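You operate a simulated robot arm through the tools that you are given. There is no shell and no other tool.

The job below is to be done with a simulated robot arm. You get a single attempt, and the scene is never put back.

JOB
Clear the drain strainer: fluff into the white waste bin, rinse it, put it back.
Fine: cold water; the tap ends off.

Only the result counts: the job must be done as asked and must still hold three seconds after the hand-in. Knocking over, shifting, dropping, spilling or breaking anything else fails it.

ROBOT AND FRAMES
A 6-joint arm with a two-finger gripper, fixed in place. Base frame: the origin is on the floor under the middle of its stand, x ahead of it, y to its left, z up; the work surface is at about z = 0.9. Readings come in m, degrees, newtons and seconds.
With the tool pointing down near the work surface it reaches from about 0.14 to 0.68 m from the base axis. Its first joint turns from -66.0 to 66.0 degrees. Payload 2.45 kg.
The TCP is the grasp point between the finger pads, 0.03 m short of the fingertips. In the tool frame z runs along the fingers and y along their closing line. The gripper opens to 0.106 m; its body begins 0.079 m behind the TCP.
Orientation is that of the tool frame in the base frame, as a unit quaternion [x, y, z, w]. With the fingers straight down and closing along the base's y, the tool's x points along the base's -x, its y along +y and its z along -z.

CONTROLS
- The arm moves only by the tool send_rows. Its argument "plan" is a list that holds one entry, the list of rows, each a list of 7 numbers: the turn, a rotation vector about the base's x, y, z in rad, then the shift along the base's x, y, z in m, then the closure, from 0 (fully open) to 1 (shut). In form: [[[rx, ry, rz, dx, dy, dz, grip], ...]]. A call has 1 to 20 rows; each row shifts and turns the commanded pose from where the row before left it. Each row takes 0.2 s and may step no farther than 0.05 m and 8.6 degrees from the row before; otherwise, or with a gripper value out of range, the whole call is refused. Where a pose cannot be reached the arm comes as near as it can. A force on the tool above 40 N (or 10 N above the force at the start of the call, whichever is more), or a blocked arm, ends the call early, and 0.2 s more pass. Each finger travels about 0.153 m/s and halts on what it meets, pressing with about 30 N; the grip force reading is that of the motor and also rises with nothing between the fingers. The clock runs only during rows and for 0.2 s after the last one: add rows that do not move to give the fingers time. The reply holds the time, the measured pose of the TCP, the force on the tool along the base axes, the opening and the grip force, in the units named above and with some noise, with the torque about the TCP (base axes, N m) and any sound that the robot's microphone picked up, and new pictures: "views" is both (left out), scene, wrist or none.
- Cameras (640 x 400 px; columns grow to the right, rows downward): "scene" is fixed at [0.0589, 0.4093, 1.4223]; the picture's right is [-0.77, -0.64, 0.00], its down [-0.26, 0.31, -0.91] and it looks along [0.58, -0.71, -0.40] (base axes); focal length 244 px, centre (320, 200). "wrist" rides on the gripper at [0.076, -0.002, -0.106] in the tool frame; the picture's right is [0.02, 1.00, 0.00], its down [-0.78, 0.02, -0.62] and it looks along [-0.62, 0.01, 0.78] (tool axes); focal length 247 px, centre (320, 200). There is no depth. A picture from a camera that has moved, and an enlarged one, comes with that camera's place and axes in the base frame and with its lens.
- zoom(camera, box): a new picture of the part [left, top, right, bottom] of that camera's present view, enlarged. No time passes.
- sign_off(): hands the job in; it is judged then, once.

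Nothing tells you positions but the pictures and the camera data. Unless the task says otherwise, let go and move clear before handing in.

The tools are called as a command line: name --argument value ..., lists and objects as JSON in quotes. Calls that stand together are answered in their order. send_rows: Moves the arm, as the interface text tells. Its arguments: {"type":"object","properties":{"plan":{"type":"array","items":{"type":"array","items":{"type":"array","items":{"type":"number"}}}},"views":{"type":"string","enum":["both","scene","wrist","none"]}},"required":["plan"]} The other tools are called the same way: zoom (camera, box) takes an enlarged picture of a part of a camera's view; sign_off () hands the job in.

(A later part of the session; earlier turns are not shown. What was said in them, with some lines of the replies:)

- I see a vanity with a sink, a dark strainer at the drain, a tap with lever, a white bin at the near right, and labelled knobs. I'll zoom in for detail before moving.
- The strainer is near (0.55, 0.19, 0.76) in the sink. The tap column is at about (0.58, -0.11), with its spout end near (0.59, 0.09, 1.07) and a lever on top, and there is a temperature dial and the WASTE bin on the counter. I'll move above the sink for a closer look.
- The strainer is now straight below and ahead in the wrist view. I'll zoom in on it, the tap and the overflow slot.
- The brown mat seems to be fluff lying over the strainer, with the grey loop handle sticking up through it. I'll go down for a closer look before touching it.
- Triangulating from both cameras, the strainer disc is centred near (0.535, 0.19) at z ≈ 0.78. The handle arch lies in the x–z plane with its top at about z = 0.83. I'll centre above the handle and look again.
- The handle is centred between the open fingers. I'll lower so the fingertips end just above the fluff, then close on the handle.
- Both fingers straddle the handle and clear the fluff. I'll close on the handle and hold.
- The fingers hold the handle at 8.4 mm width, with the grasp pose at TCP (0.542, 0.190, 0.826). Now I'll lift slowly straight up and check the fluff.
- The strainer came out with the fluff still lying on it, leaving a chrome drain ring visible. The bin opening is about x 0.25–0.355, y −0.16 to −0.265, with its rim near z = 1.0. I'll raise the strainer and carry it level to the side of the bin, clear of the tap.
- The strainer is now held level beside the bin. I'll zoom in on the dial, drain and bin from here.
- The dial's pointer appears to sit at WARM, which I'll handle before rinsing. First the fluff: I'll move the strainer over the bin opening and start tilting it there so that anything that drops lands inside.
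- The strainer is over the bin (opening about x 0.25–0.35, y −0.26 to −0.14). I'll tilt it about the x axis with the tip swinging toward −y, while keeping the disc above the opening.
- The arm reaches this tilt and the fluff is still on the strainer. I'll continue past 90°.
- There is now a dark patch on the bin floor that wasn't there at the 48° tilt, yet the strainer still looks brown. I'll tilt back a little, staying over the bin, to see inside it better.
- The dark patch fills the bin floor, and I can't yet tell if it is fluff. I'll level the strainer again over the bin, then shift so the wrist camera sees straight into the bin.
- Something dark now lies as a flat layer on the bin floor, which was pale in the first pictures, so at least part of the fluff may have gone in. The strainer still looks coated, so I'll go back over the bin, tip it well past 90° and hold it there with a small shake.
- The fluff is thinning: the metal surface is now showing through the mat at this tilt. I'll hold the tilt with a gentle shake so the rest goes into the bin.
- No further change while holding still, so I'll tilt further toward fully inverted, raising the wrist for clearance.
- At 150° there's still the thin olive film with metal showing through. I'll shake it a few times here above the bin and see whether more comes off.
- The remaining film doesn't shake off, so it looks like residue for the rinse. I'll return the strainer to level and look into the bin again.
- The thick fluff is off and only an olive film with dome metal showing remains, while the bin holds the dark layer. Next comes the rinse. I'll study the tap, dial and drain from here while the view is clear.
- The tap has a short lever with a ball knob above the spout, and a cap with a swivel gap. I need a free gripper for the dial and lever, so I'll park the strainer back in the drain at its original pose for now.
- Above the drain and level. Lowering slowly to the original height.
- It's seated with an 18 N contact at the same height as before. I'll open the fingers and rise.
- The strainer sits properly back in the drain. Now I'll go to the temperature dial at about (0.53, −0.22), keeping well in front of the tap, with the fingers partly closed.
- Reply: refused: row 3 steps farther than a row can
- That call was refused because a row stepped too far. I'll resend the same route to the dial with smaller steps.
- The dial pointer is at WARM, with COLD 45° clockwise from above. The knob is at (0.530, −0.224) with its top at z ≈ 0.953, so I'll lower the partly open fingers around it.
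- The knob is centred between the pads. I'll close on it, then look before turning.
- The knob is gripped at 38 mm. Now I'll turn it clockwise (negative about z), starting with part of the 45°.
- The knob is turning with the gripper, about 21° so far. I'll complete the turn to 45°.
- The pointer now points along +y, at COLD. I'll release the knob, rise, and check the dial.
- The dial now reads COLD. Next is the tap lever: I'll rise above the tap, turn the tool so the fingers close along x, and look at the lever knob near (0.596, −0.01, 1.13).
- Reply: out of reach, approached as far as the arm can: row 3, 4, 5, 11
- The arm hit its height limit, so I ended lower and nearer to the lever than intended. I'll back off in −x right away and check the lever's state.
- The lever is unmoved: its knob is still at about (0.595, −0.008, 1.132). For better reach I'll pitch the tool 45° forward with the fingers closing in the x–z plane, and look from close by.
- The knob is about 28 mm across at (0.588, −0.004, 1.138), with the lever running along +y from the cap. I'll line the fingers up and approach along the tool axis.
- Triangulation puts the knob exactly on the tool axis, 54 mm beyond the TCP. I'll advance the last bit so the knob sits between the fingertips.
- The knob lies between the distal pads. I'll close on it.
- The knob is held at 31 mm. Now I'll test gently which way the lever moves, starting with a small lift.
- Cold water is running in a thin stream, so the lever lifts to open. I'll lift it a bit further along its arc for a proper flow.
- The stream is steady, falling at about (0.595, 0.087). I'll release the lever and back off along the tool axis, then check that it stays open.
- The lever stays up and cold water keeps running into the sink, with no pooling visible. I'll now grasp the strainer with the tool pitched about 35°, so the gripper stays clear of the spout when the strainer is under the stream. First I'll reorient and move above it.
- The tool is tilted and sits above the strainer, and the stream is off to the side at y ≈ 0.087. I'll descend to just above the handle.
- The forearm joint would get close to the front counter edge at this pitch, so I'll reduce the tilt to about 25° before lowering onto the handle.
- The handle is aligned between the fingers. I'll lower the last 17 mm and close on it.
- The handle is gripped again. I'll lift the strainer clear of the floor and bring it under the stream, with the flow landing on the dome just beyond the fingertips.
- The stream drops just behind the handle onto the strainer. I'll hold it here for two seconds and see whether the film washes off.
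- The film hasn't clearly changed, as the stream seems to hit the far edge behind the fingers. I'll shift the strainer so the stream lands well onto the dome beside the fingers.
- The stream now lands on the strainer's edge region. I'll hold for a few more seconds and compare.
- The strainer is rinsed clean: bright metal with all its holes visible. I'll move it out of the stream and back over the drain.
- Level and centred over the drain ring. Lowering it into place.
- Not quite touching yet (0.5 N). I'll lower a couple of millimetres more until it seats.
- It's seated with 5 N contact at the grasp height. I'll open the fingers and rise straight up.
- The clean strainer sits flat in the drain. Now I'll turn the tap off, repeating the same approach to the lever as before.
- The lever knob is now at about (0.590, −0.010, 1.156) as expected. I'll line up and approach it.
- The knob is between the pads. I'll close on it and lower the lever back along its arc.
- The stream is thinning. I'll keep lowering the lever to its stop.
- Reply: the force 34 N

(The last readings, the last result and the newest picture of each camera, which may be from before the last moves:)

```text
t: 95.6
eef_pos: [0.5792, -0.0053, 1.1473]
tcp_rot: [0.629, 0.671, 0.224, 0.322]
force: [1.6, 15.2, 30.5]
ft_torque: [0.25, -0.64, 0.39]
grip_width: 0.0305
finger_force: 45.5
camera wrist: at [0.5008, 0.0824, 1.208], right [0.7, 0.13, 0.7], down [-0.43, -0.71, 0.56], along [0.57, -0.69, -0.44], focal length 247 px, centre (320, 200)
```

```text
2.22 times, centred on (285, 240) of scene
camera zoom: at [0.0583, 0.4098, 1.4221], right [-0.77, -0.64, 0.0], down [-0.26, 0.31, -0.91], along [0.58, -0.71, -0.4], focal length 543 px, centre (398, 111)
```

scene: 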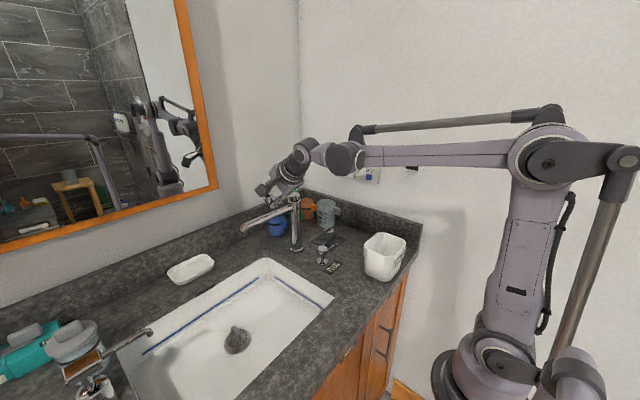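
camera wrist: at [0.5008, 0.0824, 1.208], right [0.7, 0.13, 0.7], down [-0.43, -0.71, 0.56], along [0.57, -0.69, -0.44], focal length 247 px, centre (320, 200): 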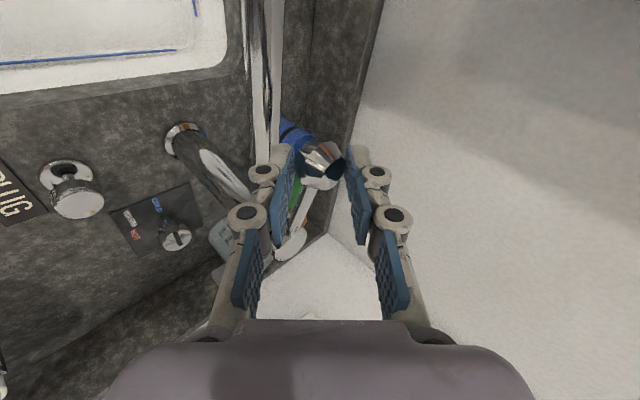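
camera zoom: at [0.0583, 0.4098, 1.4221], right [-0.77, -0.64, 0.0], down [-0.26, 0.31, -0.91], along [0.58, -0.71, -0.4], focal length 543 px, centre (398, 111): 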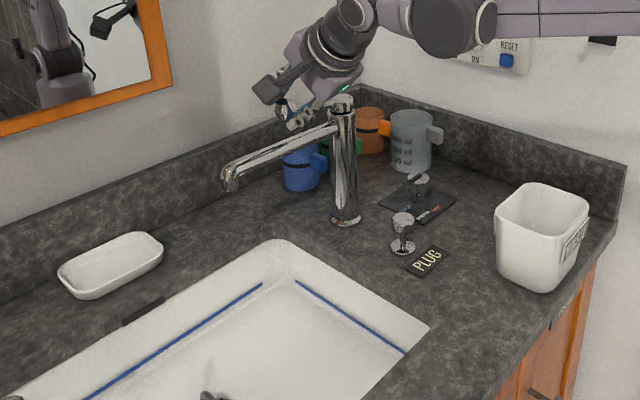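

The water has stopped and the lever is against its stop. I'll relax, open the fingers, and back away along the tool axis.

send_rows --plan '[[[0, 0, 0, 0, -0.0005, 0.0015, 0.78], [0, 0, 0, 0, 0, 0, 0.7], [0, 0, 0, 0, 0, 0, 0.6], [0, 0, 0, 0, 0, 0, 0.52], [0, 0, 0, -0.01, 0.0015, 0.01, 0.52], [0, 0, 0, -0.02, 0.003, 0.02, 0.52], [0.05, 0, 0, -0.025, 0.003, 0.022, 0.52], [0.05, 0, 0, -0.03, 0, 0.01, 0.52], [0.05, 0, 0, -0.03, 0, 0, 0.52]]]'

zoom --camera "scene" --box '[200, 170, 340, 370]'

zoom --camera "scene" --box '[225, 180, 345, 260]'

zoom --camera "scene" --box '[190, 290, 290, 370]'

zoom --camera "wrist" --box '[0, 100, 300, 360]'

```text
t: 97.6
eef_pos: [0.4627, -0.0005, 1.2098]
tcp_rot: [0.653, 0.653, 0.271, 0.271]
force: [-0.1, -0.5, 0.0]
ft_torque: [0.0, 0.0, 0.0]
grip_width: 0.051
finger_force: 0.0
camera wrist: at [0.3862, 0.0772, 1.2823], right [0.71, 0.02, 0.71], down [-0.43, -0.78, 0.45], along [0.56, -0.62, -0.54], focal length 247 px, centre (320, 200)
```

scene: 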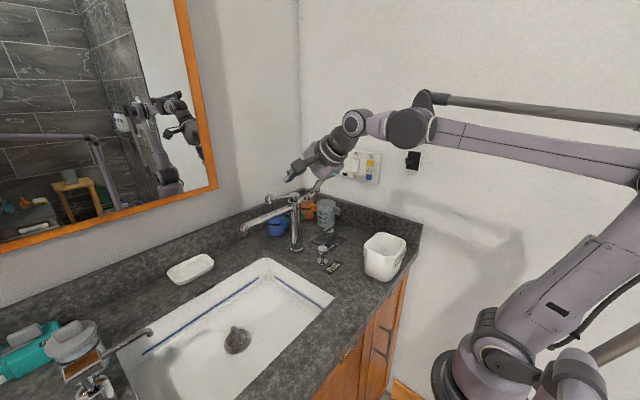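
wrist: 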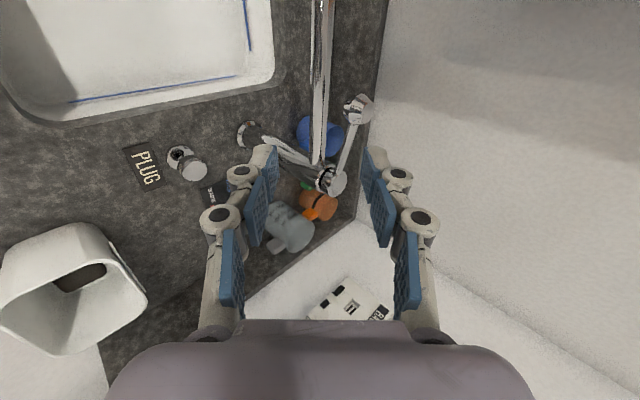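

```text
2.00 times, centred on (270, 270) of scene
camera zoom: at [0.0589, 0.4093, 1.4223], right [-0.77, -0.64, 0.0], down [-0.26, 0.31, -0.91], along [0.58, -0.71, -0.4], focal length 488 px, centre (420, 60)
```

zoom: 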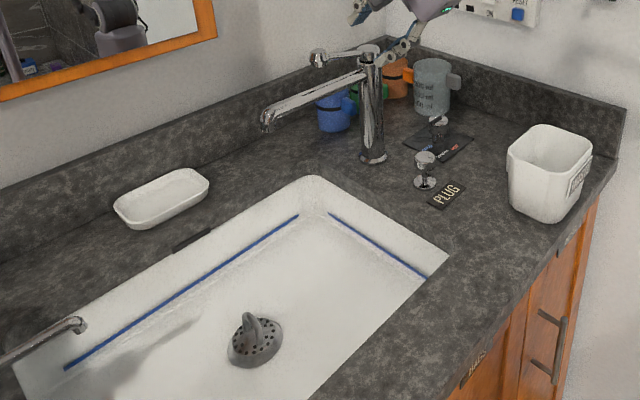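

```text
5.00 times, centred on (285, 220) of scene
camera zoom: at [0.0589, 0.4093, 1.4223], right [-0.77, -0.64, 0.0], down [-0.26, 0.31, -0.91], along [0.58, -0.71, -0.4], focal length 1221 px, centre (495, 100)
```

zoom: 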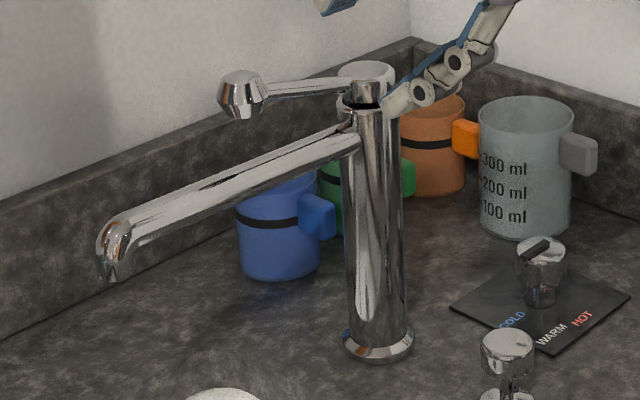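

```text
5.00 times, centred on (240, 330) of scene
camera zoom: at [0.0589, 0.4093, 1.4223], right [-0.77, -0.64, 0.0], down [-0.26, 0.31, -0.91], along [0.58, -0.71, -0.4], focal length 1221 px, centre (720, -450)
```

zoom: 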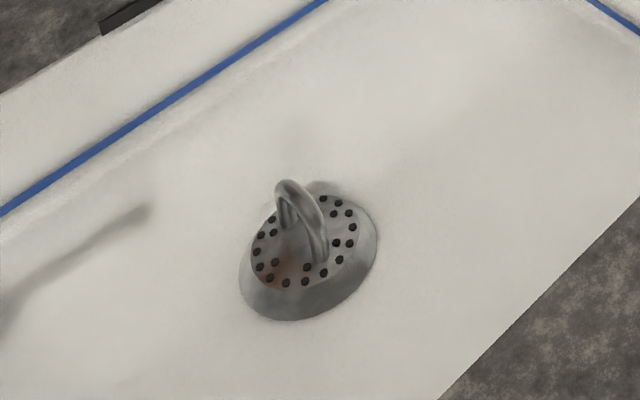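

```text
1.54 times, centred on (150, 230) of wrist
camera zoom: at [0.3862, 0.0772, 1.2823], right [0.71, 0.02, 0.71], down [-0.43, -0.78, 0.45], along [0.56, -0.62, -0.54], focal length 380 px, centre (582, 154)
```

zoom: 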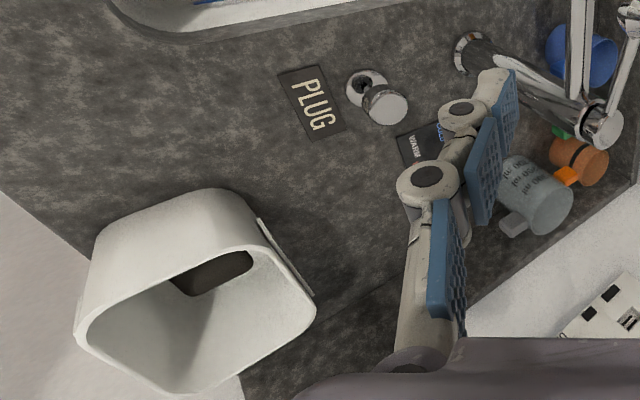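

The tap is off with the lever at its original position, the strainer is seated clean in the drain, and nothing else has moved. I'll back the arm off to a neutral pose and do a final check, including inside the bin.

send_rows --plan '[[[-0.0926, 0, 0.0926, -0.015, 0, 0.01, 0.4], [-0.0926, 0, 0.0926, -0.015, 0, 0.01, 0.3], [-0.0926, 0, 0.0926, -0.015, 0, 0.01, 0.2], [-0.0926, 0, 0.0926, -0.015, 0, 0.01, 0.1], [-0.0926, 0, 0.0926, -0.015, -0.005, 0.01, 0], [-0.0926, 0, 0.0926, -0.015, -0.005, 0.01, 0], [-0.0926, 0, 0.0926, -0.015, -0.005, 0.01, 0], [-0.0926, 0, 0.0926, -0.015, -0.005, 0.01, 0], [-0.0926, 0, 0.0926, -0.015, -0.005, 0.01, 0], [-0.0926, 0, 0.0926, -0.015, -0.005, 0.01, 0], [-0.0926, 0, 0.0926, -0.01, -0.005, 0.01, 0], [-0.0921, 0, 0.0921, -0.01, -0.005, 0.01, 0], [0, 0.13, 0, 0, 0, 0, 0], [0, 0.13, 0, 0, 0, 0, 0], [0, 0.13, 0, 0, 0, 0, 0], [0, 0.13, 0, 0, 0, 0, 0], [0, 0.13, 0, 0, 0, 0, 0], [0, 0.135, 0, 0, 0, 0, 0]]]'

zoom --camera "wrist" --box '[160, 20, 340, 170]'

zoom --camera "scene" --box '[330, 210, 430, 300]'

zoom --camera "wrist" --box '[340, 90, 540, 250]'

```text
t: 101.4
eef_pos: [0.2927, -0.04, 1.3287]
tcp_rot: [-0.001, 1.0, 0.0, -0.002]
force: [0.0, -0.5, 0.4]
ft_torque: [0.01, 0.04, -0.03]
grip_width: 0.1061
finger_force: 0.0
camera wrist: at [0.216, -0.0405, 1.4348], right [-0.02, 1.0, 0.0], down [0.78, 0.02, 0.62], along [0.62, 0.01, -0.79], focal length 247 px, centre (320, 200)
```

scene: 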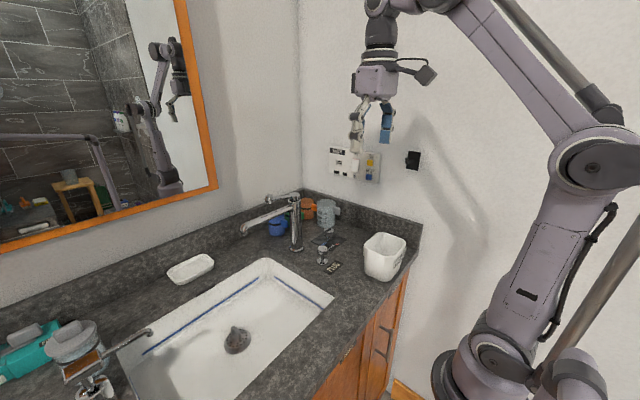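
wrist: 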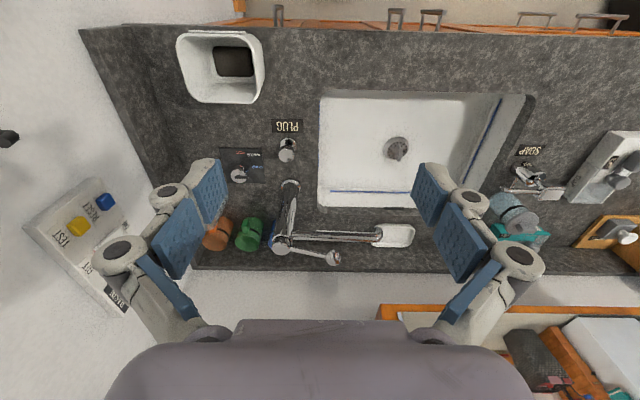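

```text
2.67 times, centred on (250, 95) of wrist
camera zoom: at [0.216, -0.0405, 1.4348], right [-0.02, 1.0, 0.0], down [0.78, 0.02, 0.62], along [0.62, 0.01, -0.79], focal length 659 px, centre (507, 480)
```

zoom: 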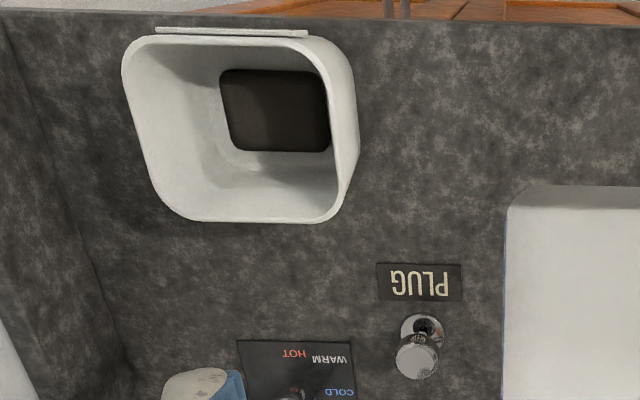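

```text
4.44 times, centred on (380, 255) of scene
camera zoom: at [0.0589, 0.4093, 1.4223], right [-0.77, -0.64, 0.0], down [-0.26, 0.31, -0.91], along [0.58, -0.71, -0.4], focal length 1086 px, centre (53, -44)
```

zoom: 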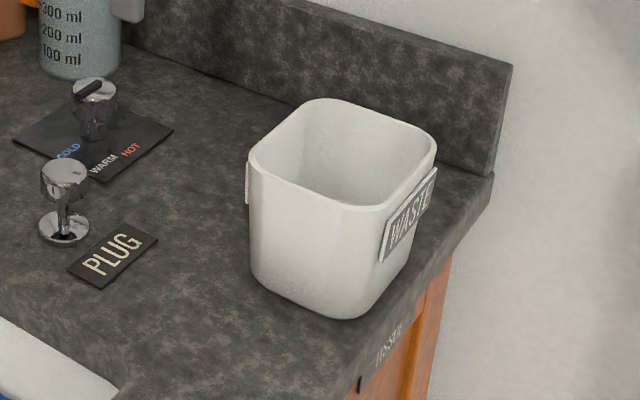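

```text
2.50 times, centred on (440, 170) of wrist
camera zoom: at [0.216, -0.0405, 1.4348], right [-0.02, 1.0, 0.0], down [0.78, 0.02, 0.62], along [0.62, 0.01, -0.79], focal length 617 px, centre (20, 275)
```

zoom: 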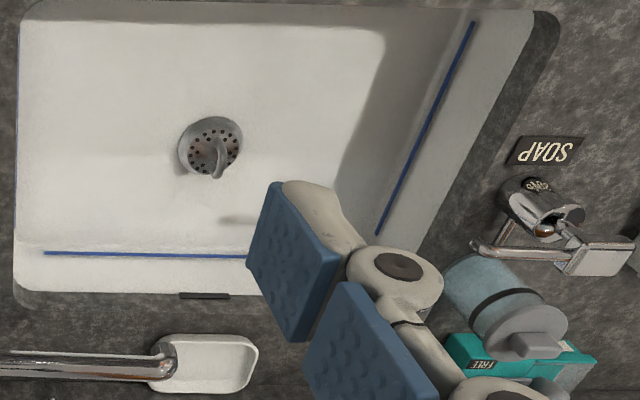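

The dark fluff now lies on the bin floor, which was pale in the first picture. The strainer is clean and seated in the drain, the tap is off with its dial on COLD, and nothing else has been disturbed. The arm is clear, so I'm handing in.

sign_off

```text
The job is handed in.
```

The strainer is cleared, rinsed and back in the drain, and the job is handed in. I haven't seen the judge's verdict.

- **Fluff:** I tipped the strainer over the white waste bin, and a dark layer now lies on the bin floor that wasn't there at the start. A thin film stayed on the strainer through shaking, and the water took it off.
- **Rinse:** I held the strainer under the tap until the metal and all its holes showed clean. The dial was on WARM, so I turned it to COLD first and left it there.
- **Put back:** The strainer sits flat in the drain at its original height.
- **Tap:** The lever is back down where it started and the water has stopped.

Nothing else looked moved or spilled in the last pictures, and the arm is clear of the counter.
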